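You operate a simulated robot arm through the tools that you are given. There is no shell and no other tool. Be economical: measure what you need, move in short steps, check, and stop when the job is done.

You are at the controls of a simulated robot arm. One attempt, no reset.

## Task
Swap the turntable's grey disc for the size on the card.
Fine: clamp the new disc; the old disc goes on the bare end of the press rail.

It is judged by the outcome, as a careful person would: the job done as asked, and still so three seconds after it is handed in. It fails if anything else is knocked over, pushed out of place, dropped, spilled or broken.

## Robot
A 7-joint arm with a two-finger parallel gripper, fixed in place. Base frame: the origin is at the foot of the arm, x ahead of it, y to its left, z up; the work surface is at about z = 0. Readings come in mm, rad, newtons and seconds.
With the tool pointing down near the work surface it reaches from about 240 to 620 mm from the base axis. Its first joint turns from -1.152 to 1.152 rad. Payload 2.6 kg.
Tool frame: the origin (TCP) lies between the finger pads and is the grasp point; the fingertips stand 30 mm ahead of it; z points along the fingers, y is the line along which they close. The gripper opens to 94 mm. The fingers are 28 mm wide and 10 mm thick; the gripper's body (50 by 96 mm) begins 55 mm behind the TCP.
Orientation is that of the tool frame in the base frame, as a unit quaternion [w, x, y, z]. With the fingers straight down and closing along the base's y, the tool's x points along the base's -x, its y along +y and its z along -z.

## Interface
- The arm moves only by the tool step_arm. Its argument "deltas" is a list of rows, each a list of 3 entries, a list of its own where there are three numbers: the shift along the tool's x, y, z in units of 300 mm (1.0 is 300 mm), then the turn, a rotation vector about the tool's x, y, z in units of 60 degrees (1.0 is 60 degrees), then the opening in per cent of the stroke, from 0 (shut) to 100 (fully open). In form: [[[dx, dy, dz], [ax, ay, az], grip], ...]. A call has 1 to 10 rows; each row is the pose to reach, as a shift and turn from the pose commanded when the call began, along the tool's axes at that moment. A call with a number of a shift or a turn outside -1 to 1 is refused whole. Rows are played at 5 a second. More than 50 mm and 0.15 rad between two rows, or a gripper value outside its range, and nothing of the call is played. A pose out of reach is approached as far as the arm can. The call stops where the force on the tool passes 40 N (or 10 N more than at its start, if that is more) or the arm is blocked; 0.2 s more then pass. The fingers move at their own pace (about 72 mm/s each) and stop on an object; they squeeze with about 39 N. The grip force told is the motor's: it shows also when the fingers shut on nothing. Time passes only in rows, and 0.2 s behind the last, so rows that repeat a pose let the fingers close. It gives the time, the measured TCP pose, the force on the tool (base axes), the opening and the grip force at its end, in the units of the frame above (readings bear some noise).
- Cameras (640 x 400 px; columns grow to the right, rows downward): "scene" is fixed at [45.6, 446.9, 559.6]; the picture's right is [-0.63, -0.78, 0.00], its down [-0.48, 0.39, -0.79] and it looks along [0.61, -0.49, -0.62] (base axes); focal length 283 px, centre (320, 200). "wrist" rides on the gripper at [76, 14, -103] in the tool frame; the picture's right is [-0.18, 0.98, 0.00], its down [-0.75, -0.14, -0.64] and it looks along [-0.63, -0.12, 0.77] (tool axes); focal length 243 px, centre (320, 200). There is no depth. A picture from a camera that has moved, and an enlarged one, comes with that camera's place and axes in the base frame and with its lens.
- capture(camera): a new picture of that camera. No time passes.
- zoom(camera, box): a new picture of the part [left, top, right, bottom] of that camera's present view, enlarged. No time passes.
- sign_off(): hands the job in; it is judged then, once.

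Go step by step. Nothing tells you positions but the pictures and the camera data: compare them with the known pose of the tool, close in by small moves and look again before you grip or let go. The budget is 120 turns and 68 pictures, counting those below and the enlarged ones. Unless the task says otherwise, let go and move clear before handing in, and close with one line.

The tools are called after "Call:" by a JSON object that holds its "op" and its "data". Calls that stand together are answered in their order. step_arm: Moves the arm, as the interface text tells. Its arguments: {"type":"object","properties":{"deltas":{"type":"array"}},"required":["deltas"]} The other tools are called the same way: capture (camera) takes a picture; zoom (camera, box) takes an enlarged picture of a part of a camera's view; sign_off () hands the job in.

At the start:

```text
clock: 0.0
ee_pos: [426.2, 37.1, 346.0]
tool_rot: [0.001, 0.0, 1.0, 0.0]
contact_force: [-0.1, 0.3, 0.0]
opening: 94.2
finger_force: 0.0
```

scene: 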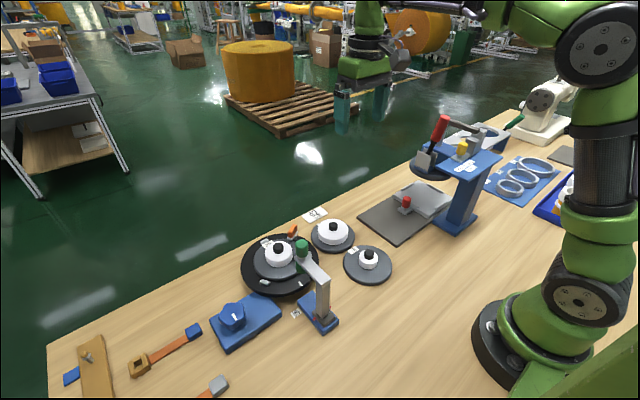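
wrist: 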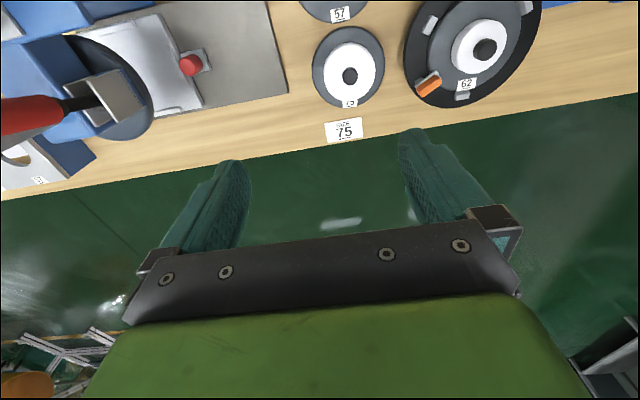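

I see a turntable with a grey disc (62?), two other discs, a card reading 75-ish, a toggle clamp by the turntable and a press. I'll enlarge to read the labels.

Call:
{"op": "zoom", "data": {"camera": "wrist", "box": [290, 0, 550, 160]}}

Call:
{"op": "zoom", "data": {"camera": "scene", "box": [200, 190, 400, 350]}}

Call:
{"op": "zoom", "data": {"camera": "scene", "box": [350, 100, 580, 260]}}

```text
2.46 times, centred on (420, 80) of wrist
camera zoom: at [349.9, 51.8, 448.7], right [0.18, 0.98, 0.0], down [0.75, -0.14, 0.64], along [0.63, -0.12, -0.77], focal length 597 px, centre (74, 495)
```

zoom: 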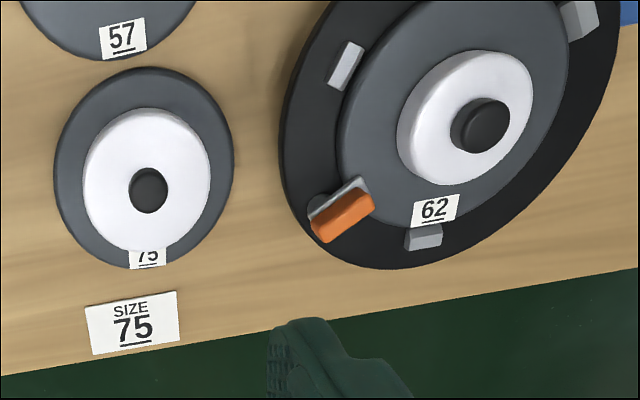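

```text
2.50 times, centred on (300, 270) of scene
camera zoom: at [45.6, 446.9, 559.6], right [-0.63, -0.78, 0.0], down [-0.48, 0.39, -0.79], along [0.61, -0.49, -0.62], focal length 708 px, centre (370, 25)
```

zoom: 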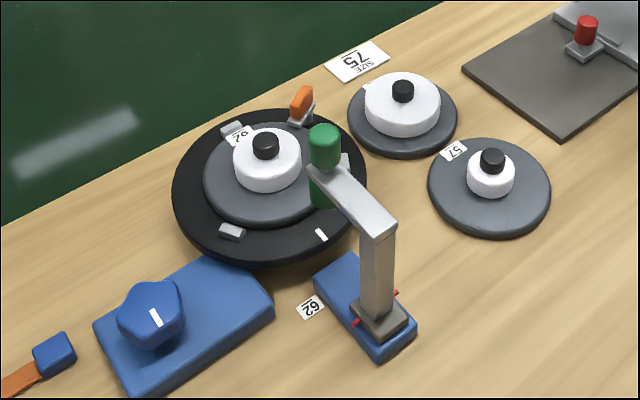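

```text
2.50 times, centred on (465, 180) of scene
camera zoom: at [45.6, 446.9, 559.6], right [-0.63, -0.78, 0.0], down [-0.48, 0.39, -0.79], along [0.61, -0.49, -0.62], focal length 708 px, centre (-42, 250)
```

zoom: 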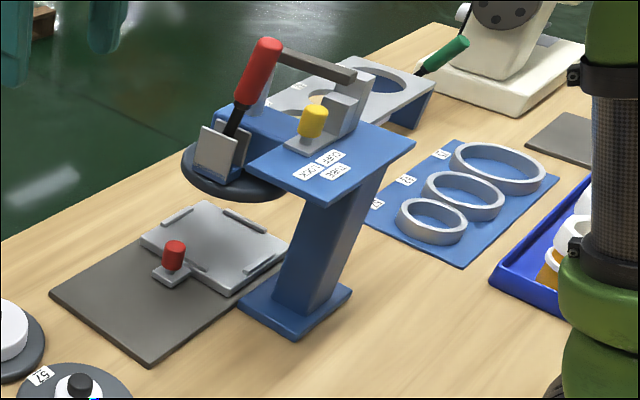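

The card says 75, so disc 62 comes off the turntable, disc 75 goes on, and 62 goes to the bare end of the press rail. I'll move the wrist camera over the turntable to learn how the clamp works.

Call:
{"op": "step_arm", "data": {"deltas": [[[0.04, 0.127, 0], [0, 0, 0], 100], [[0.08, 0.254, 0], [0, 0, 0], 100], [[0.12, 0.38, 0], [0, 0, 0], 100], [[0.16, 0.507, 0], [0, 0, 0], 100], [[0.2, 0.6, 0], [0, 0, 0], 100]]}}

Call:
{"op": "capture", "data": {"camera": "wrist"}}

Call:
{"op": "zoom", "data": {"camera": "scene", "box": [230, 220, 350, 310]}}

```text
clock: 1.2
ee_pos: [364.4, 216.2, 345.9]
tool_rot: [0.0, -0.001, 1.0, 0.0]
contact_force: [0.2, 0.7, 0.6]
opening: 94.0
finger_force: 0.0
```

```text
62 pictures are left
camera wrist: at [288.5, 231.4, 448.5], right [0.18, 0.98, 0.0], down [0.75, -0.14, 0.64], along [0.63, -0.12, -0.77], focal length 243 px, centre (320, 200)
```

wrist: 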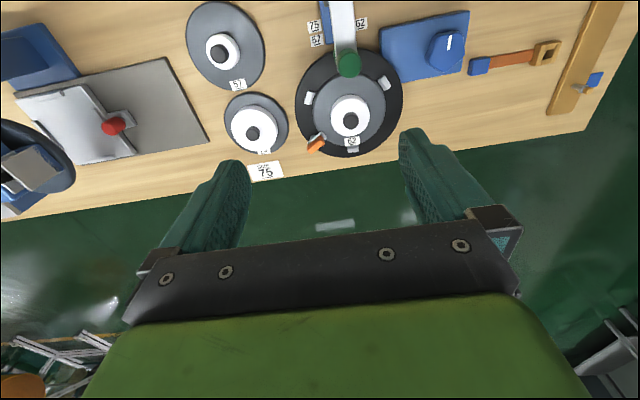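

```text
4.44 times, centred on (290, 265) of scene
camera zoom: at [45.6, 446.9, 559.6], right [-0.63, -0.78, 0.0], down [-0.48, 0.39, -0.79], along [0.61, -0.49, -0.62], focal length 1258 px, centre (453, -89)
```

zoom: 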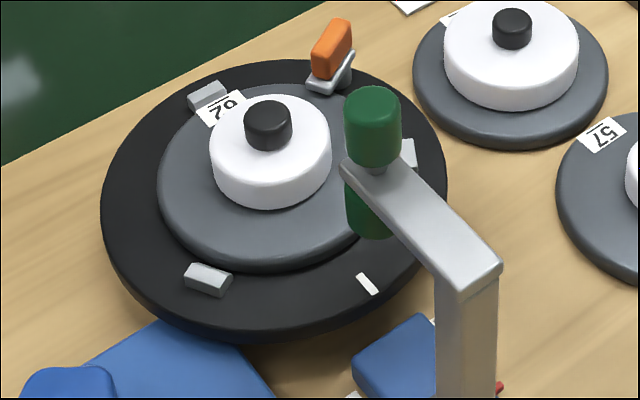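

The turntable has three lugs and an orange lever, and near the green-knobbed post there are size marks. Enlarging those.

Call:
{"op": "zoom", "data": {"camera": "wrist", "box": [280, 0, 410, 80]}}

Call:
{"op": "zoom", "data": {"camera": "wrist", "box": [280, 80, 410, 160]}}

Call:
{"op": "zoom", "data": {"camera": "scene", "box": [280, 270, 360, 340]}}

Call:
{"op": "zoom", "data": {"camera": "wrist", "box": [0, 60, 220, 220]}}

```text
4.92 times, centred on (345, 40) of wrist
camera zoom: at [288.5, 231.4, 448.5], right [0.18, 0.98, 0.0], down [0.75, -0.14, 0.64], along [0.63, -0.12, -0.77], focal length 1194 px, centre (197, 988)
```

zoom: 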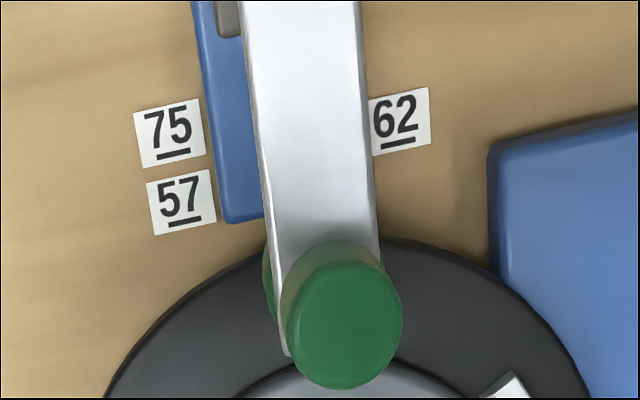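

```text
4.92 times, centred on (345, 120) of wrist
camera zoom: at [288.5, 231.4, 448.5], right [0.18, 0.98, 0.0], down [0.75, -0.14, 0.64], along [0.63, -0.12, -0.77], focal length 1194 px, centre (197, 594)
```

zoom: 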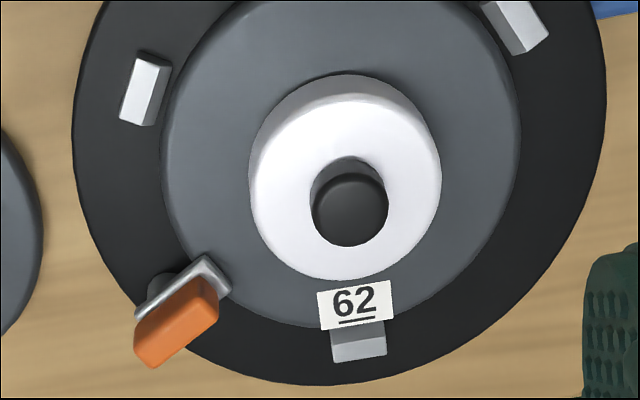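

```text
5.71 times, centred on (320, 305) of scene
camera zoom: at [45.6, 446.9, 559.6], right [-0.63, -0.78, 0.0], down [-0.48, 0.39, -0.79], along [0.61, -0.49, -0.62], focal length 1618 px, centre (320, -400)
```

zoom: 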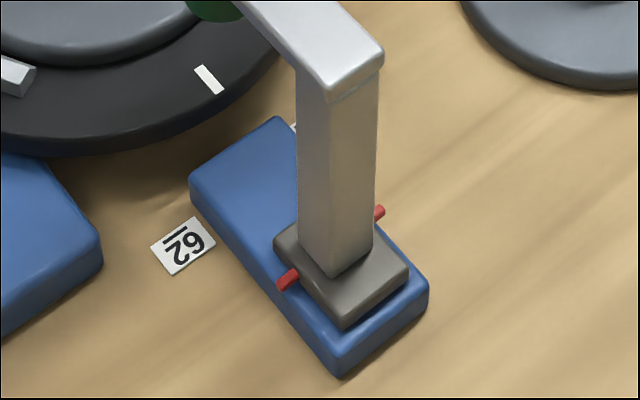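

```text
2.50 times, centred on (110, 140) of wrist
camera zoom: at [288.5, 231.4, 448.5], right [0.18, 0.98, 0.0], down [0.75, -0.14, 0.64], along [0.63, -0.12, -0.77], focal length 606 px, centre (845, 350)
```

zoom: 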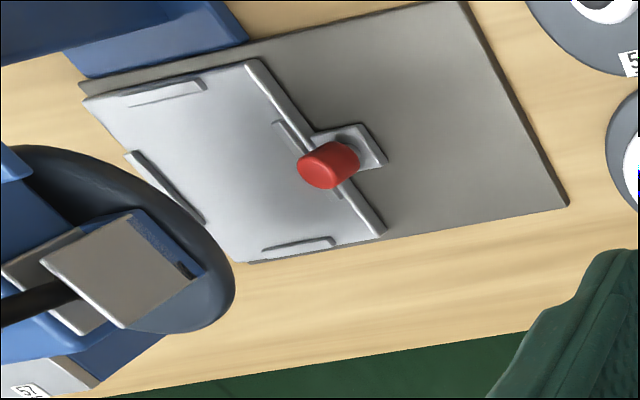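

The disc sizes are the white hub diameters; the grey discs sit among lugs, and the orange lever seems to be the clamp. I take the turntable centre to be about (447, 252) and the lever about (495, 184); I'll go look at it closer.

Call:
{"op": "step_arm", "data": {"deltas": [[[-0.064, -0.014, 0.12], [0, 0, 0], 100], [[-0.129, -0.029, 0.24], [0, 0, 0], 100], [[-0.193, -0.043, 0.36], [0, 0, 0], 100], [[-0.258, -0.058, 0.48], [0, 0, 0], 100], [[-0.322, -0.072, 0.6], [0, 0, 0], 100], [[-0.387, -0.087, 0.7], [0, 0, 0], 100]]}}

Call:
{"op": "capture", "data": {"camera": "wrist"}}

```text
clock: 2.6
ee_pos: [480.2, 189.7, 135.3]
tool_rot: [0.0, 0.0, 1.0, 0.0]
contact_force: [-0.1, 0.1, 0.0]
opening: 93.8
finger_force: 0.0
```

```text
56 pictures are left
camera wrist: at [405.2, 205.6, 239.1], right [0.19, 0.98, 0.0], down [0.75, -0.14, 0.64], along [0.63, -0.12, -0.77], focal length 243 px, centre (320, 200)
```

wrist: 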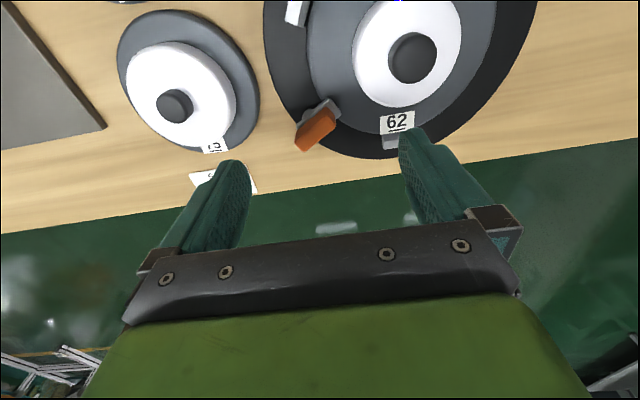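

Call:
{"op": "zoom", "data": {"camera": "wrist", "box": [250, 60, 450, 185]}}

Call:
{"op": "zoom", "data": {"camera": "scene", "box": [265, 215, 325, 255]}}

```text
3.20 times, centred on (350, 122) of wrist
camera zoom: at [405.2, 205.6, 239.1], right [0.19, 0.98, 0.0], down [0.75, -0.14, 0.64], along [0.63, -0.12, -0.77], focal length 776 px, centre (224, 448)
```

zoom: 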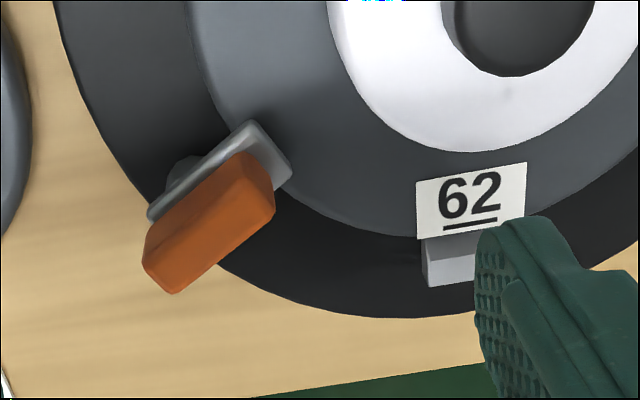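

```text
10.00 times, centred on (295, 235) of scene
camera zoom: at [45.6, 446.9, 559.6], right [-0.63, -0.78, 0.0], down [-0.48, 0.39, -0.79], along [0.61, -0.49, -0.62], focal length 2832 px, centre (570, -150)
```

zoom: 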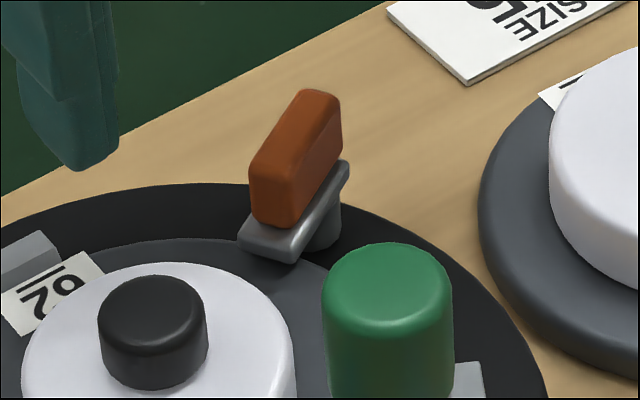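

The clamp is a bar on a pivot post topped by an orange fin, its tip overlapping disc 62; I'd swing it aside. I'll look more directly down on it first to find its pivot and angle.

Call:
{"op": "step_arm", "data": {"deltas": [[[-0.083, -0.067, 0], [0, 0, 0], 100], [[-0.167, -0.067, 0], [0, 0, 0], 100]]}}

Call:
{"op": "zoom", "data": {"camera": "wrist", "box": [240, 0, 420, 112]}}

```text
clock: 3.2
ee_pos: [530.5, 170.2, 134.3]
tool_rot: [-0.001, 0.001, 1.0, 0.0]
contact_force: [0.2, -1.1, -0.2]
opening: 94.2
finger_force: 0.1
```

```text
3.56 times, centred on (330, 56) of wrist
camera zoom: at [454.7, 185.5, 237.6], right [0.19, 0.98, 0.0], down [0.75, -0.14, 0.64], along [0.63, -0.12, -0.77], focal length 863 px, centre (284, 712)
```

zoom: 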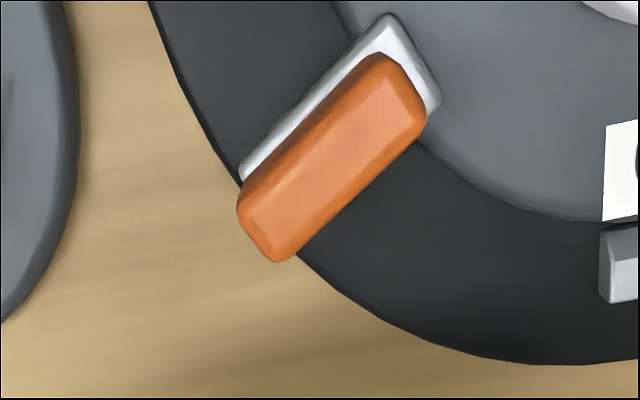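

Fin mid is about (477.5, 188), pointing radially (≈118°), top z≈70, pivot ≈(481, 181). I'll turn the gripper to straddle it, hovering above.

Call:
{"op": "step_arm", "data": {"deltas": [[[0.025, 0.009, 0], [0, 0, 0.14], 60], [[0.05, 0.017, 0], [0, 0, 0.28], 40], [[0.076, 0.026, 0], [0, 0, 0.42], 40], [[0.101, 0.034, 0], [0, 0, 0.56], 40], [[0.126, 0.043, 0], [0, 0, 0.7], 40], [[0.152, 0.051, 0], [0, 0, 0.84], 40], [[0.177, 0.06, 0], [0, 0, 0.98], 40], [[0.177, 0.06, 0.06], [0, 0, 1.0], 40]]}}

Call:
{"op": "capture", "data": {"camera": "wrist"}}

Call:
{"op": "zoom", "data": {"camera": "scene", "box": [230, 160, 390, 300]}}

```text
clock: 5.0
ee_pos: [479.2, 188.4, 116.8]
tool_rot: [0.0, 0.502, 0.865, 0.0]
contact_force: [-0.6, 0.1, 0.4]
opening: 37.9
finger_force: 0.1
```

```text
52 pictures are left
camera wrist: at [453.4, 262.5, 220.7], right [0.94, 0.33, 0.0], down [0.25, -0.72, 0.64], along [0.21, -0.61, -0.77], focal length 243 px, centre (320, 200)
```

wrist: 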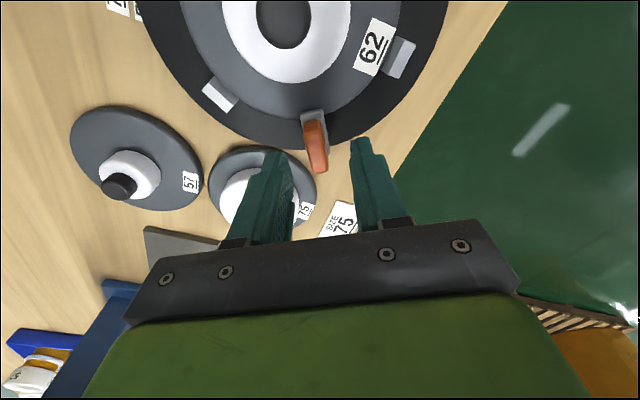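

```text
2.86 times, centred on (310, 230) of scene
camera zoom: at [45.6, 446.9, 559.6], right [-0.63, -0.78, 0.0], down [-0.48, 0.39, -0.79], along [0.61, -0.49, -0.62], focal length 809 px, centre (349, 114)
```

zoom: 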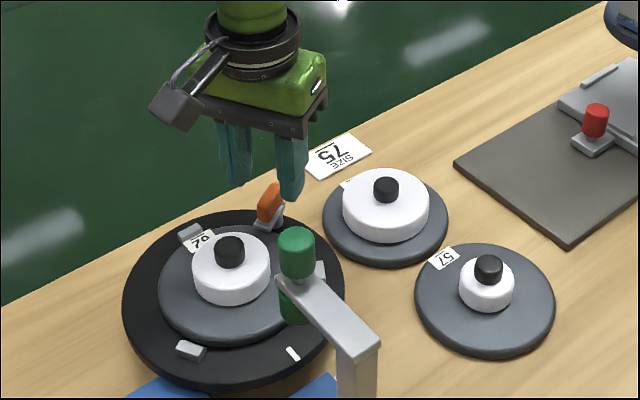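

The fin sits between the fingers with ~3 mm offset. Correct and descend with the fingers still spread.

Call:
{"op": "step_arm", "data": {"deltas": [[[0, -0.009, 0.04], [0, 0, -0.02], 40], [[0, -0.009, 0.08], [0, 0, -0.02], 40], [[0, -0.009, 0.115], [0, 0, -0.02], 40]]}}

Call:
{"op": "capture", "data": {"camera": "wrist"}}

Call:
{"op": "zoom", "data": {"camera": "scene", "box": [260, 195, 340, 255]}}

```text
clock: 5.8
ee_pos: [478.3, 185.5, 82.3]
tool_rot: [0.0, 0.491, 0.871, -0.001]
contact_force: [0.3, -0.7, 0.8]
opening: 37.6
finger_force: 0.0
```

```text
50 pictures are left
camera wrist: at [450.9, 260.0, 186.2], right [0.94, 0.35, 0.0], down [0.27, -0.72, 0.64], along [0.23, -0.6, -0.77], focal length 243 px, centre (320, 200)
```

wrist: 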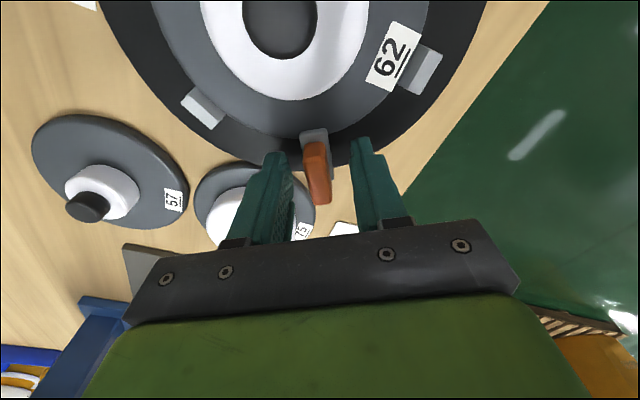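

```text
6.67 times, centred on (300, 225) of scene
camera zoom: at [45.6, 446.9, 559.6], right [-0.63, -0.78, 0.0], down [-0.48, 0.39, -0.79], along [0.61, -0.49, -0.62], focal length 1888 px, centre (453, 33)
```

zoom: 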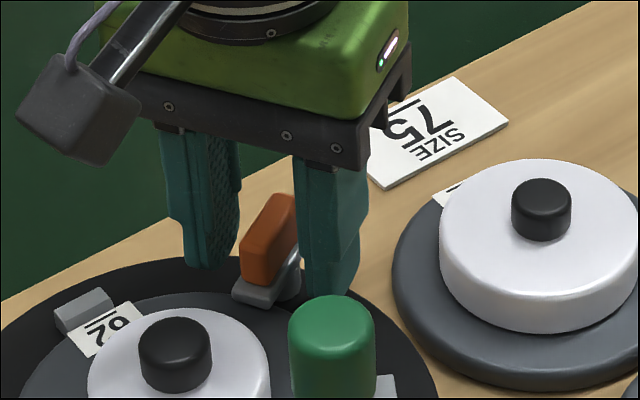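

Fingers straddle the fin. I'll narrow them to a loose fit and swing it counter-clockwise about the pivot in small steps.

Call:
{"op": "step_arm", "data": {"deltas": [[[0, 0, 0], [0, 0, 0], 19], [[0, 0, 0], [0, 0, 0], 19], [[0, -0.0024, 0], [0, 0, -0.133], 19], [[-0.0007, -0.0048, 0], [0, 0, -0.267], 19], [[-0.0015, -0.007, 0], [0, 0, -0.4], 19], [[-0.0027, -0.0092, 0], [0, 0, -0.533], 19]]}}

Call:
{"op": "capture", "data": {"camera": "wrist"}}

```text
clock: 7.2
ee_pos: [476.7, 183.0, 83.5]
tool_rot: [0.004, 0.232, 0.973, 0.0]
contact_force: [20.3, -5.6, -5.1]
opening: 20.0
finger_force: 2.0
```

```text
48 pictures are left
camera wrist: at [415.3, 230.7, 186.7], right [0.61, 0.79, 0.0], down [0.6, -0.46, 0.65], along [0.52, -0.39, -0.76], focal length 243 px, centre (320, 200)
```

wrist: 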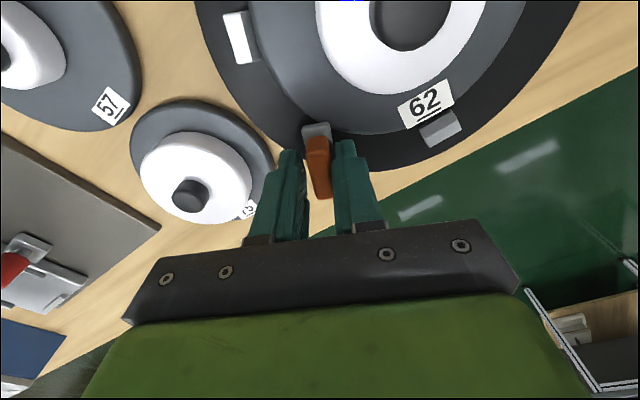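

The lever followed about 30° with a moderate side force. Checking the turntable hasn't spun before continuing.

Call:
{"op": "zoom", "data": {"camera": "scene", "box": [230, 195, 390, 305]}}

```text
3.64 times, centred on (310, 250) of scene
camera zoom: at [45.6, 446.9, 559.6], right [-0.63, -0.78, 0.0], down [-0.48, 0.39, -0.79], along [0.61, -0.49, -0.62], focal length 1030 px, centre (356, 18)
```

zoom: 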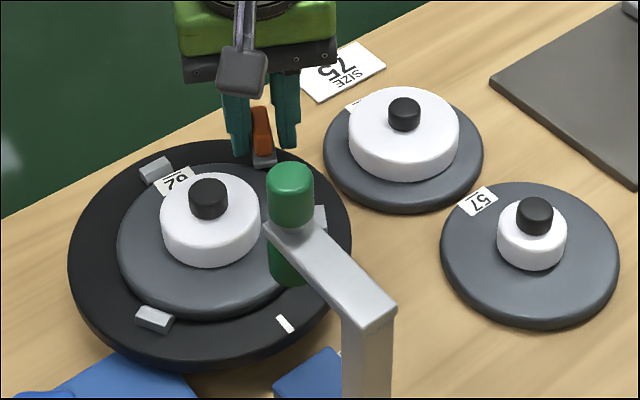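

Turntable unmoved; the lever turns freely. Continuing the swing with a small relief shift.

Call:
{"op": "step_arm", "data": {"deltas": [[[-0.006, 0.003, 0], [0, 0, 0], 19], [[-0.0062, 0.0007, 0], [0, 0, -0.133], 19], [[-0.0067, -0.0017, 0], [0, 0, -0.267], 19], [[-0.0074, -0.0037, 0], [0, 0, -0.4], 19], [[-0.0085, -0.0058, 0], [0, 0, -0.533], 19], [[-0.0099, -0.0077, 0], [0, 0, -0.667], 19], [[-0.0115, -0.0093, 0], [0, 0, -0.8], 19], [[-0.0133, -0.0108, 0], [0, 0, -0.933], 19]]}}

Call:
{"op": "capture", "data": {"camera": "wrist"}}

```text
clock: 8.0
ee_pos: [481.3, 180.8, 86.6]
tool_rot: [0.01, 0.111, 0.994, 0.002]
contact_force: [10.3, 4.9, -3.9]
opening: 21.3
finger_force: 2.7
stopped in row 3: the force on the tool passed its limit (the readings are from after the stop); the commanded pose is now the measured one
```

```text
46 pictures are left
camera wrist: at [409.0, 213.7, 186.9], right [0.4, 0.92, 0.01], down [0.69, -0.3, 0.66], along [0.61, -0.26, -0.75], focal length 243 px, centre (320, 200)
```

wrist: 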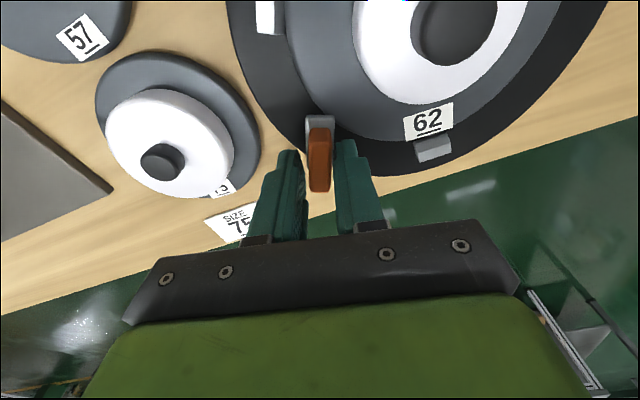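

The motion stopped on force about 46° round. I'll look closely at whether the bar is off the disc and what it touches.

Call:
{"op": "zoom", "data": {"camera": "wrist", "box": [240, 80, 400, 240]}}

Call:
{"op": "zoom", "data": {"camera": "scene", "box": [260, 195, 340, 255]}}

```text
2.50 times, centred on (320, 160) of wrist
camera zoom: at [409.0, 213.7, 186.9], right [0.4, 0.92, 0.01], down [0.69, -0.3, 0.66], along [0.61, -0.26, -0.75], focal length 606 px, centre (320, 300)
```

zoom: 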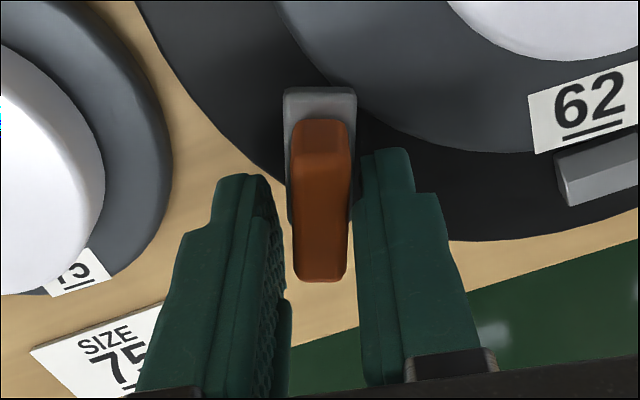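

```text
6.67 times, centred on (300, 225) of scene
camera zoom: at [45.5, 446.9, 559.6], right [-0.63, -0.78, 0.0], down [-0.48, 0.39, -0.79], along [0.61, -0.49, -0.62], focal length 1888 px, centre (453, 33)
```

zoom: 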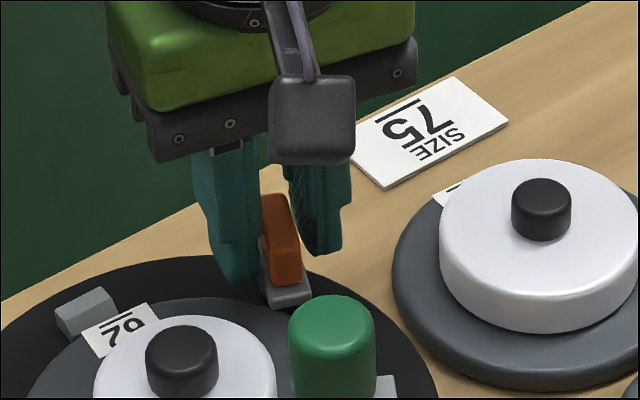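

The bar is barely at the disc's edge and the straddle is binding. I'll open the fingers, level the tool, slide toward the bar's tip and push with one finger instead.

Call:
{"op": "step_arm", "data": {"deltas": [[[0, 0, 0], [0, 0, 0], 40], [[0, 0, 0], [0.006, 0.0186, 0], 40], [[0.03, 0, 0.006], [0.006, 0.0186, -0.1], 40]]}}

Call:
{"op": "capture", "data": {"camera": "wrist"}}

```text
clock: 8.8
ee_pos: [483.1, 175.4, 85.0]
tool_rot: [0.012, 0.074, 0.997, -0.006]
contact_force: [5.6, -1.3, -2.8]
opening: 37.3
finger_force: 0.0
stopped in row 3: the force on the tool passed its limit (the readings are from after the stop); the commanded pose is now the measured one
```

```text
43 pictures are left
camera wrist: at [407.3, 202.8, 186.9], right [0.33, 0.95, 0.0], down [0.71, -0.24, 0.66], along [0.63, -0.22, -0.75], focal length 243 px, centre (320, 200)
```

wrist: 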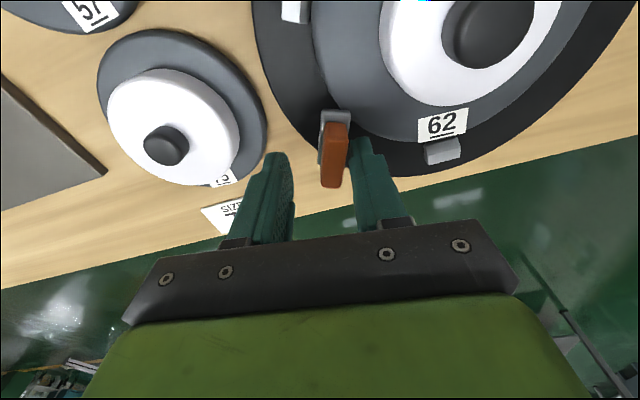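

I now triangulate the disc top at about z=53, so my fingertips were grazing the disc's edge. I'll raise to keep tips near z=65, level again, and look.

Call:
{"op": "step_arm", "data": {"deltas": [[[-0.01, 0, -0.015], [0, 0.02, 0], 40], [[-0.01, 0, -0.038], [0.012, 0.023, 0], 40], [[-0.01, 0, -0.038], [0.012, 0.023, 0], 40]]}}

Call:
{"op": "zoom", "data": {"camera": "wrist", "box": [240, 60, 480, 220]}}

Call:
{"op": "zoom", "data": {"camera": "scene", "box": [230, 195, 350, 285]}}

```text
clock: 9.6
ee_pos: [482.8, 175.4, 97.2]
tool_rot: [-0.002, 0.074, 0.997, -0.011]
contact_force: [-0.4, 0.4, -0.3]
opening: 37.9
finger_force: 0.1
```

```text
2.50 times, centred on (360, 140) of wrist
camera zoom: at [411.4, 204.5, 200.2], right [0.32, 0.95, -0.02], down [0.73, -0.24, 0.64], along [0.6, -0.22, -0.76], focal length 606 px, centre (220, 350)
```

zoom: 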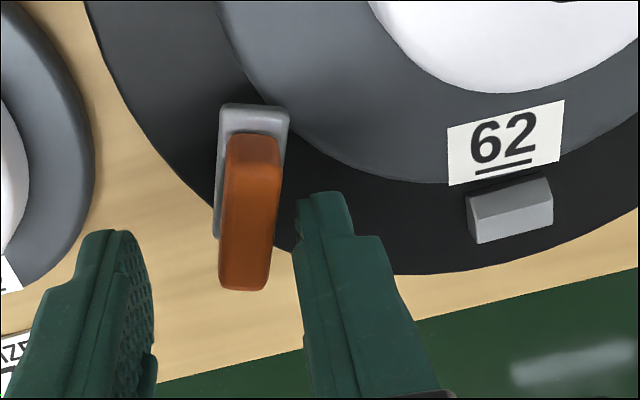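

```text
4.44 times, centred on (290, 240) of scene
camera zoom: at [45.6, 446.9, 559.6], right [-0.63, -0.78, 0.0], down [-0.48, 0.39, -0.79], along [0.61, -0.49, -0.62], focal length 1258 px, centre (453, 22)
```

zoom: 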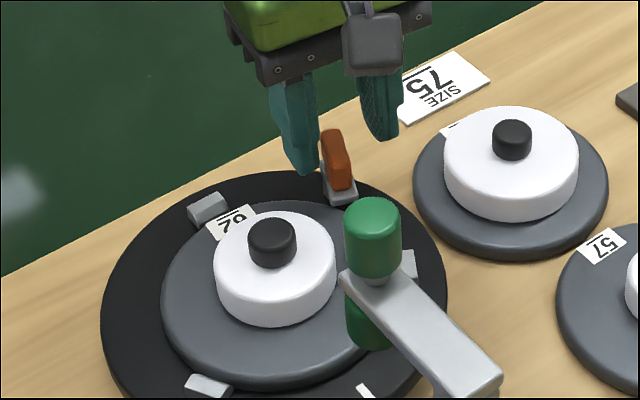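

Fingers are now clear of the disc. I'll push the fin's inner end with the +y finger while turning, to carry the bar further off the disc.

Call:
{"op": "step_arm", "data": {"deltas": [[[0, 0, 0], [-0.021, -0.004, 0], 40], [[0.006, -0.011, 0], [-0.021, -0.004, -0.125], 40], [[0.012, -0.021, 0], [-0.021, -0.004, -0.25], 40], [[0.018, -0.032, 0], [-0.021, -0.004, -0.375], 40], [[0.024, -0.043, 0], [-0.021, -0.004, -0.5], 40]]}}

Call:
{"op": "capture", "data": {"camera": "wrist"}}

Call:
{"op": "zoom", "data": {"camera": "scene", "box": [230, 195, 350, 285]}}

```text
clock: 10.8
ee_pos: [474.5, 167.0, 98.4]
tool_rot: [-0.001, -0.189, 0.982, 0.002]
contact_force: [0.1, 10.0, -0.1]
opening: 42.4
finger_force: 4.4
```

```text
40 pictures are left
camera wrist: at [398.8, 151.2, 200.4], right [-0.19, 0.98, 0.0], down [0.75, 0.15, 0.64], along [0.63, 0.13, -0.77], focal length 243 px, centre (320, 200)
```

wrist: 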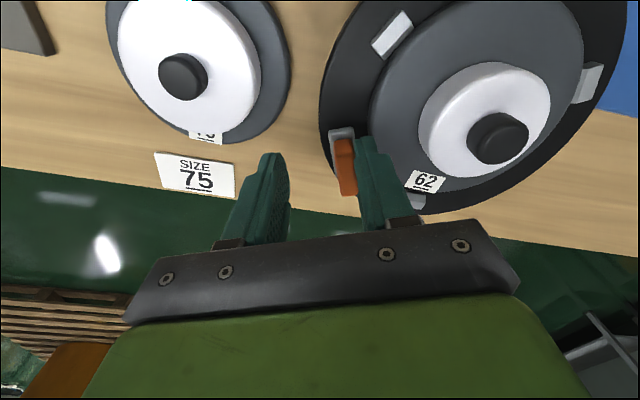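

```text
4.44 times, centred on (290, 240) of scene
camera zoom: at [45.6, 446.9, 559.6], right [-0.63, -0.78, 0.0], down [-0.48, 0.39, -0.79], along [0.61, -0.49, -0.62], focal length 1258 px, centre (453, 22)
```

zoom: 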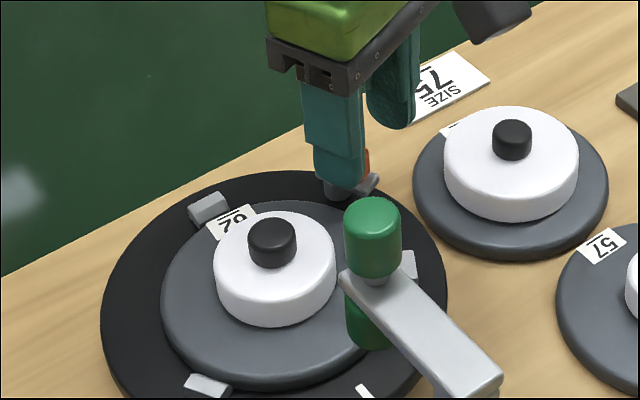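

The bar is now tangential, clear of disc 62, and turntable and disc haven't moved. I back the finger off and rise.

Call:
{"op": "step_arm", "data": {"deltas": [[[0, 0.01, 0], [0, 0, 0], 42], [[0, 0.02, 0], [0, 0, 0], 45], [[0, 0.02, -0.12], [0, 0, 0.12], 70], [[0, 0.02, -0.24], [0, 0, 0.25], 100], [[0, 0.02, -0.38], [0, 0, 0.38], 100]]}}

Call:
{"op": "capture", "data": {"camera": "scene"}}

```text
clock: 12.0
ee_pos: [473.6, 170.2, 209.6]
tool_rot: [-0.002, 0.011, 1.0, 0.001]
contact_force: [0.3, 0.4, 0.9]
opening: 94.0
finger_force: 0.1
```

```text
38 pictures are left
```

scene: 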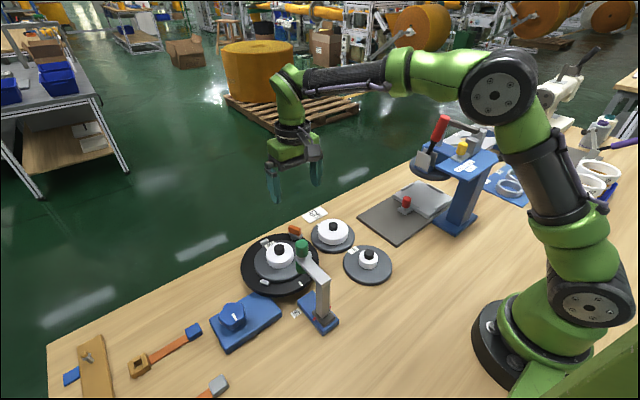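

Now hover over the disc on the turntable with the gripper turned so that the camera stays away from the green post.

Call:
{"op": "step_arm", "data": {"deltas": [[[0.018, 0.038, 0], [0, 0, 0.14], 100], [[0.037, 0.075, 0], [0, 0, 0.28], 100], [[0.055, 0.113, 0], [0, 0, 0.42], 100], [[0.073, 0.15, 0], [0, 0, 0.56], 100], [[0.091, 0.188, 0], [0, 0, 0.7], 100], [[0.11, 0.225, 0], [0, 0, 0.84], 100], [[0.128, 0.263, 0], [0, 0, 0.98], 100]]}}

Call:
{"op": "capture", "data": {"camera": "wrist"}}

```text
clock: 13.6
ee_pos: [435.4, 249.9, 210.0]
tool_rot: [-0.001, 0.501, 0.866, 0.001]
contact_force: [0.5, -0.6, -1.2]
opening: 94.0
finger_force: 0.0
```

```text
37 pictures are left
camera wrist: at [411.3, 324.0, 314.0], right [0.94, 0.33, 0.0], down [0.26, -0.72, 0.64], along [0.21, -0.6, -0.77], focal length 243 px, centre (320, 200)
```

wrist: 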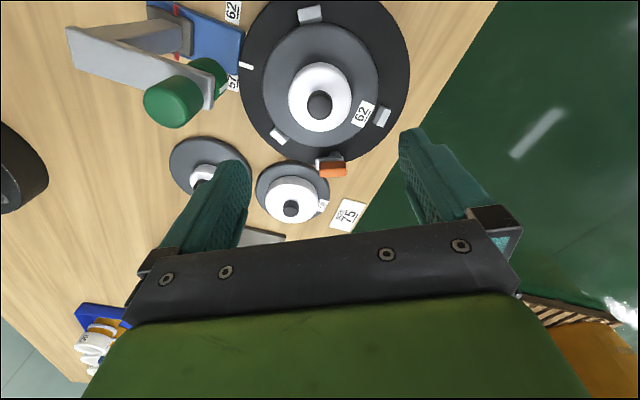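

Disc centre is about (435, 255). Correct and descend partway, then re-check centring.

Call:
{"op": "step_arm", "data": {"deltas": [[[0.014, 0.008, 0.1], [0, 0, 0], 100], [[0.014, 0.008, 0.2], [0, 0, 0], 100], [[0.014, 0.008, 0.28], [0, 0, 0], 100]]}}

Call:
{"op": "capture", "data": {"camera": "wrist"}}

Call:
{"op": "zoom", "data": {"camera": "scene", "box": [200, 150, 360, 310]}}

```text
clock: 14.4
ee_pos: [435.7, 255.3, 126.2]
tool_rot: [-0.002, 0.5, 0.866, 0.001]
contact_force: [0.4, 0.6, -0.4]
opening: 94.0
finger_force: 0.2
```

```text
36 pictures are left
camera wrist: at [411.5, 329.0, 230.2], right [0.94, 0.33, 0.0], down [0.26, -0.72, 0.64], along [0.21, -0.6, -0.77], focal length 243 px, centre (320, 200)
```

wrist: 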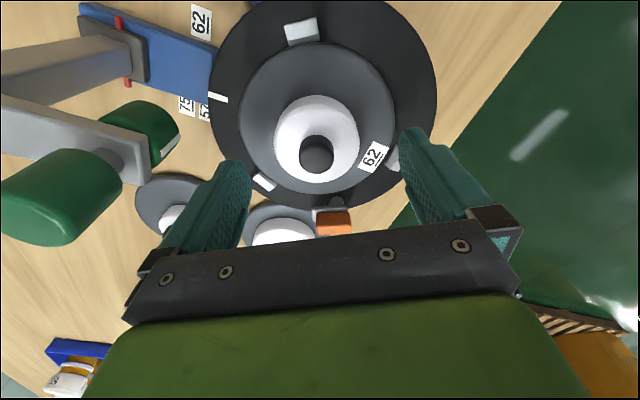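

```text
2.50 times, centred on (280, 230) of scene
camera zoom: at [45.6, 446.9, 559.6], right [-0.63, -0.78, 0.0], down [-0.48, 0.39, -0.79], along [0.61, -0.49, -0.62], focal length 708 px, centre (420, 125)
```

zoom: 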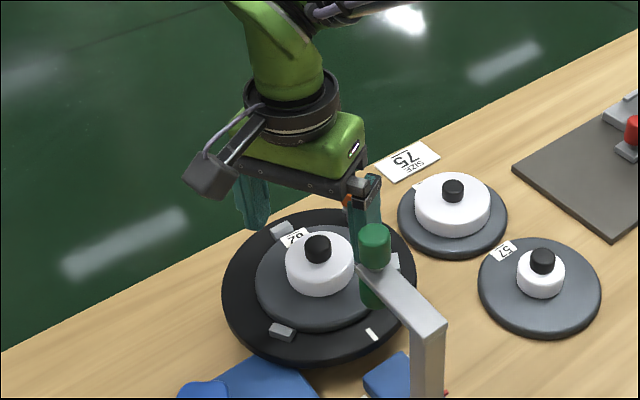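

Centred within ~2 mm. Descend so the tips sit just above the disc face beside the hub, then close on the hub.

Call:
{"op": "step_arm", "data": {"deltas": [[[0, 0, 0.06], [0, 0, 0], 100], [[0, 0, 0.12], [0, 0, 0], 100], [[0, 0, 0.12], [0, 0, 0], 60], [[0, 0, 0.12], [0, 0, 0], 55], [[0, 0, 0.12], [0, 0, 0], 55]]}}

Call:
{"op": "zoom", "data": {"camera": "wrist", "box": [160, 40, 480, 240]}}

```text
clock: 15.6
ee_pos: [436.6, 255.3, 91.6]
tool_rot: [-0.002, 0.5, 0.866, 0.0]
contact_force: [0.1, -0.2, -0.4]
opening: 59.5
finger_force: 39.3
```

```text
2.00 times, centred on (320, 140) of wrist
camera zoom: at [411.8, 328.8, 194.3], right [0.94, 0.33, 0.0], down [0.26, -0.72, 0.64], along [0.21, -0.6, -0.77], focal length 485 px, centre (320, 320)
```

zoom: 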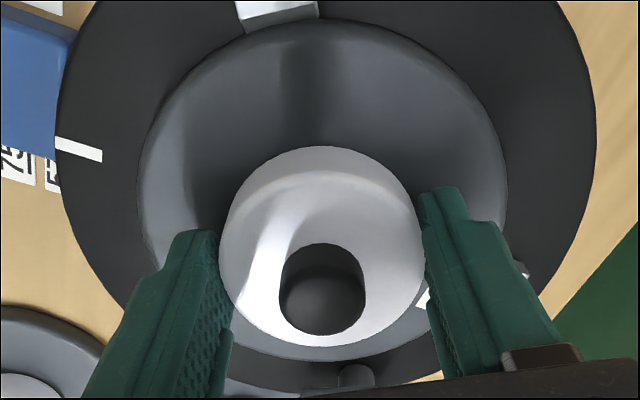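

Hub gripped (≈59.5 mm). Lift a little and check that disc and hub come together.

Call:
{"op": "step_arm", "data": {"deltas": [[[0, 0, 0], [0, 0, 0], 45], [[0, 0, -0.04], [0, 0, 0], 45], [[0, 0, -0.1], [0, 0, 0], 45], [[0, 0, -0.2], [0, 0, 0], 45]]}}

Call:
{"op": "capture", "data": {"camera": "scene"}}

Call:
{"op": "capture", "data": {"camera": "wrist"}}

```text
clock: 16.6
ee_pos: [435.1, 253.7, 151.7]
tool_rot: [-0.002, 0.5, 0.866, 0.0]
contact_force: [-0.5, 0.2, -4.6]
opening: 59.5
finger_force: 38.9
```

```text
33 pictures are left
```

scene: 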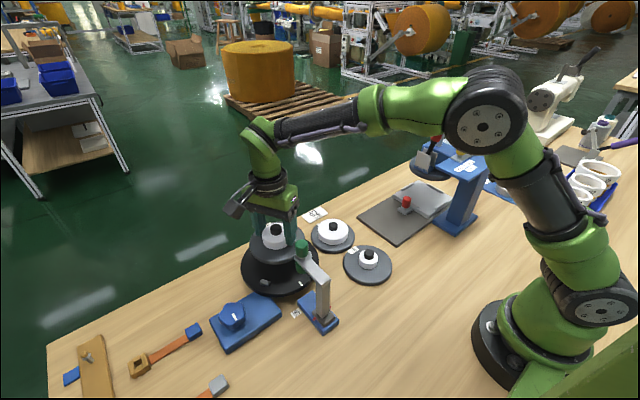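

```text
32 pictures are left
camera wrist: at [410.7, 327.8, 254.9], right [0.94, 0.33, 0.0], down [0.26, -0.72, 0.64], along [0.21, -0.6, -0.77], focal length 243 px, centre (320, 200)
```

wrist: 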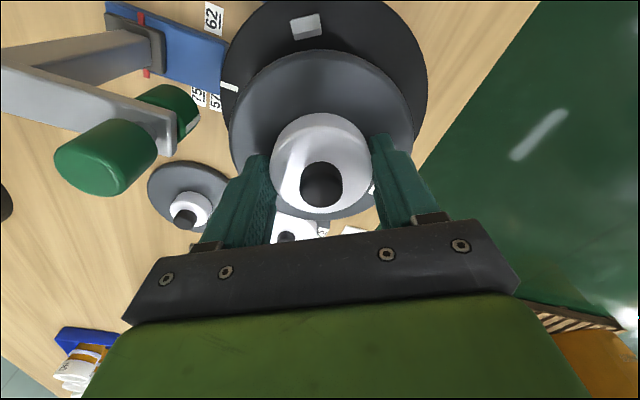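

Disc, hub and knob came up together (≈4.6 N). The rail's bare end spans x≈318–462, y≈−23 to the red-knob bracket at ≈−136; I'll raise and carry the disc over about (390, −72).

Call:
{"op": "step_arm", "data": {"deltas": [[[0, 0, -0.11], [0, 0, 0], 45], [[0, 0, -0.22], [0, 0, 0], 45], [[0, 0, -0.33], [0, 0, 0], 45], [[-0.124, -0.096, -0.33], [0, 0, 0], 45], [[-0.247, -0.192, -0.33], [0, 0, 0], 45], [[-0.371, -0.288, -0.33], [0, 0, 0], 45], [[-0.495, -0.385, -0.33], [0, 0, 0], 45], [[-0.619, -0.481, -0.33], [0, 0, 0], 45], [[-0.742, -0.577, -0.33], [0, 0, 0], 45], [[-0.866, -0.673, -0.33], [0, 0, 0], 45]]}}

Call:
{"op": "capture", "data": {"camera": "scene"}}

Call:
{"op": "capture", "data": {"camera": "wrist"}}

```text
clock: 18.8
ee_pos: [390.1, -70.6, 250.3]
tool_rot: [-0.002, 0.499, 0.867, 0.0]
contact_force: [0.3, 0.1, -4.0]
opening: 59.5
finger_force: 39.3
```

```text
31 pictures are left
```

scene: 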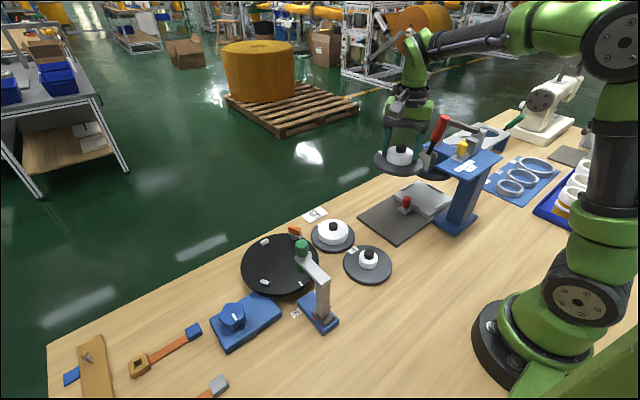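

```text
30 pictures are left
camera wrist: at [366.0, 2.2, 353.8], right [0.94, 0.33, 0.0], down [0.26, -0.72, 0.64], along [0.21, -0.6, -0.77], focal length 243 px, centre (320, 200)
```

wrist: 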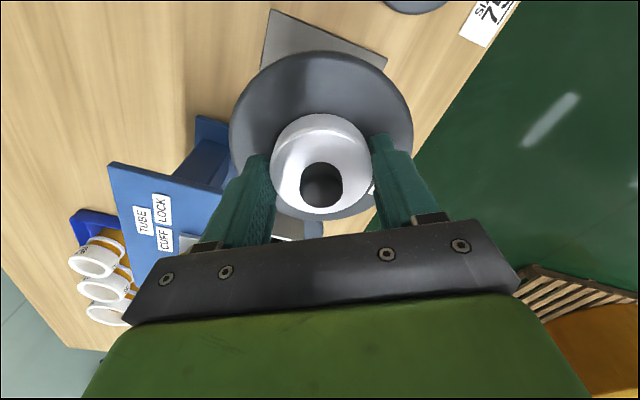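

The turntable is bare and the disc hangs over the rail's bare end (edge ≈ y −26). Lower to about 30 mm above and check against the bracket.

Call:
{"op": "step_arm", "data": {"deltas": [[[0, 0, 0.15], [0, 0, 0], 45], [[0, 0, 0.3], [0, 0, 0], 45], [[0, 0, 0.43], [0, 0, 0], 45], [[0, 0, 0.53], [0, 0, 0], 45]]}}

Call:
{"op": "zoom", "data": {"camera": "scene", "box": [340, 110, 500, 250]}}

Call:
{"op": "capture", "data": {"camera": "wrist"}}

```text
clock: 19.8
ee_pos: [391.3, -73.2, 89.3]
tool_rot: [-0.002, 0.5, 0.866, 0.001]
contact_force: [-0.6, -0.3, -2.9]
opening: 59.1
finger_force: 39.3
```

```text
2.86 times, centred on (420, 180) of scene
camera zoom: at [45.6, 446.9, 559.6], right [-0.63, -0.78, 0.0], down [-0.48, 0.39, -0.79], along [0.61, -0.49, -0.62], focal length 809 px, centre (34, 257)
```

zoom: 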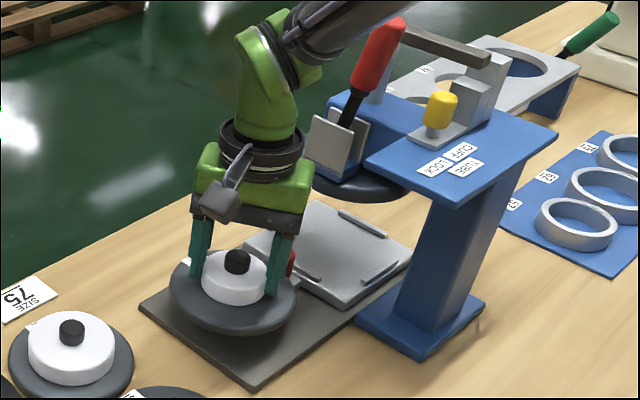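

```text
28 pictures are left
camera wrist: at [365.9, 0.5, 193.5], right [0.94, 0.33, 0.0], down [0.26, -0.72, 0.64], along [0.21, -0.6, -0.77], focal length 243 px, centre (320, 200)
```

wrist: 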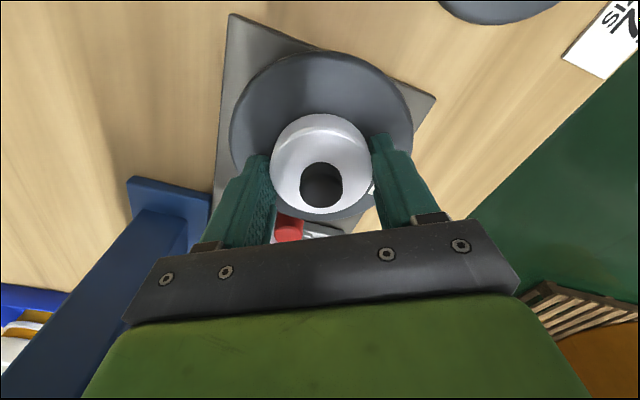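

Call:
{"op": "zoom", "data": {"camera": "scene", "box": [375, 165, 435, 225]}}

Call:
{"op": "zoom", "data": {"camera": "wrist", "box": [220, 160, 400, 260]}}

```text
6.67 times, centred on (405, 195) of scene
camera zoom: at [45.6, 446.9, 559.6], right [-0.63, -0.78, 0.0], down [-0.48, 0.39, -0.79], along [0.61, -0.49, -0.62], focal length 1888 px, centre (-247, 233)
```

zoom: 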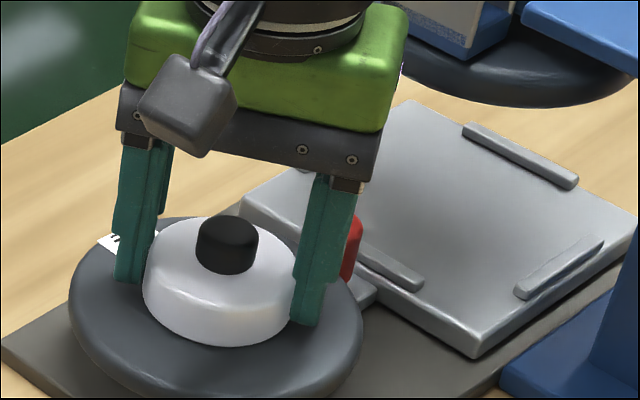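

```text
3.56 times, centred on (310, 210) of wrist
camera zoom: at [365.9, 0.5, 193.5], right [0.94, 0.33, 0.0], down [0.26, -0.72, 0.64], along [0.21, -0.6, -0.77], focal length 863 px, centre (356, 164)
```

zoom: 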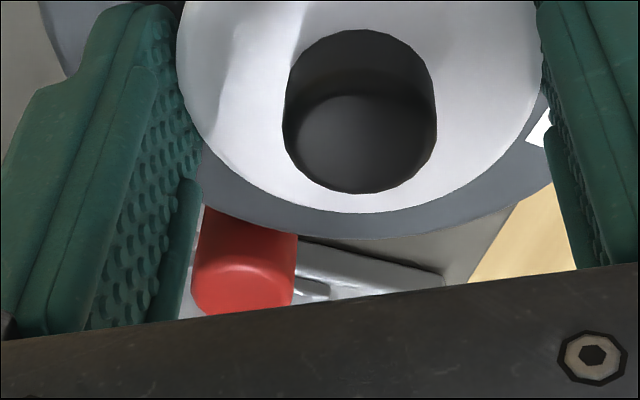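

A few mm from the bracket, so I shift 3 mm toward the open end and lower gently to contact.

Call:
{"op": "step_arm", "data": {"deltas": [[[0.009, 0.005, 0.03], [0, 0, 0], 45], [[0.009, 0.005, 0.06], [0, 0, 0], 45], [[0.009, 0.005, 0.075], [0, 0, 0], 45], [[0.009, 0.005, 0.085], [0, 0, 0], 45]]}}

Call:
{"op": "zoom", "data": {"camera": "scene", "box": [345, 165, 435, 245]}}

```text
clock: 20.8
ee_pos: [391.6, -67.6, 64.8]
tool_rot: [-0.002, 0.5, 0.866, 0.001]
contact_force: [0.5, -0.8, -2.9]
opening: 59.4
finger_force: 38.7
```

```text
5.00 times, centred on (390, 205) of scene
camera zoom: at [45.6, 446.9, 559.6], right [-0.63, -0.78, 0.0], down [-0.48, 0.39, -0.79], along [0.61, -0.49, -0.62], focal length 1416 px, centre (-30, 175)
```

zoom: 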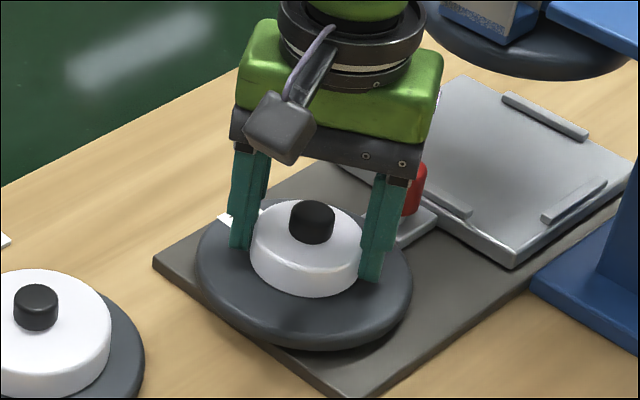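

Gap to the bracket looks clear; continue down in small increments to touch.

Call:
{"op": "step_arm", "data": {"deltas": [[[0, 0, 0.008], [0, 0, 0], 45], [[0, 0, 0.015], [0, 0, 0], 45], [[0, 0, 0.02], [0, 0, 0], 45]]}}

```text
clock: 21.6
ee_pos: [392.0, -69.3, 59.1]
tool_rot: [0.0, 0.5, 0.866, -0.001]
contact_force: [-0.2, 0.8, -4.2]
opening: 59.6
finger_force: 39.0
```

Call:
{"op": "step_arm", "data": {"deltas": [[[0, 0, 0.006], [0, 0, 0], 45], [[0, 0, 0.012], [0, 0, 0], 45], [[0, 0, 0.016], [0, 0, 0], 45]]}}

Call:
{"op": "zoom", "data": {"camera": "scene", "box": [345, 165, 435, 245]}}

```text
clock: 22.4
ee_pos: [392.6, -69.0, 57.2]
tool_rot: [0.0, 0.5, 0.866, 0.0]
contact_force: [-7.9, -2.5, 29.8]
opening: 59.5
finger_force: 39.0
```

```text
5.00 times, centred on (390, 205) of scene
camera zoom: at [45.4, 446.9, 559.6], right [-0.63, -0.78, 0.0], down [-0.48, 0.39, -0.79], along [0.61, -0.49, -0.62], focal length 1416 px, centre (-30, 175)
```

zoom: 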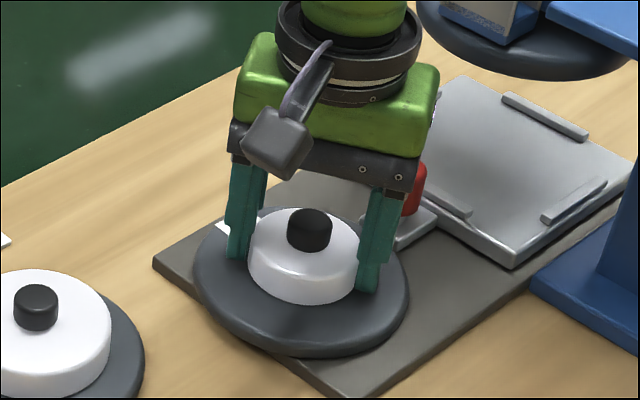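

Seated (≈30 N reaction). Relax slightly, open, and rise straight up.

Call:
{"op": "step_arm", "data": {"deltas": [[[0, 0, -0.007], [0, 0, 0], 45], [[0, 0, -0.007], [0, 0, 0], 75], [[0, 0, -0.007], [0, 0, 0], 95], [[0, 0, -0.007], [0, 0, 0], 95], [[0, 0, -0.1], [0, 0, 0], 95], [[0, 0, -0.25], [0, 0, 0], 95], [[0, 0, -0.4], [0, 0, 0], 95]]}}

Call:
{"op": "capture", "data": {"camera": "scene"}}

Call:
{"op": "capture", "data": {"camera": "wrist"}}

```text
clock: 24.0
ee_pos: [391.0, -67.8, 175.6]
tool_rot: [-0.002, 0.5, 0.866, 0.0]
contact_force: [-0.3, -0.5, -0.9]
opening: 89.4
finger_force: 0.1
```

```text
23 pictures are left
```

scene: 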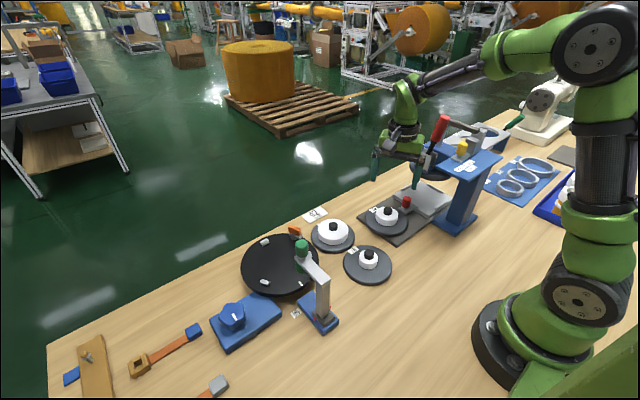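

```text
22 pictures are left
camera wrist: at [366.4, 6.0, 278.0], right [0.94, 0.33, 0.0], down [0.26, -0.72, 0.64], along [0.21, -0.6, -0.77], focal length 243 px, centre (320, 200)
```

wrist: 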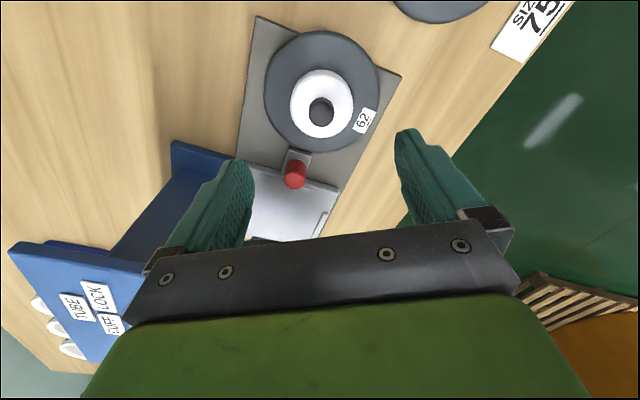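

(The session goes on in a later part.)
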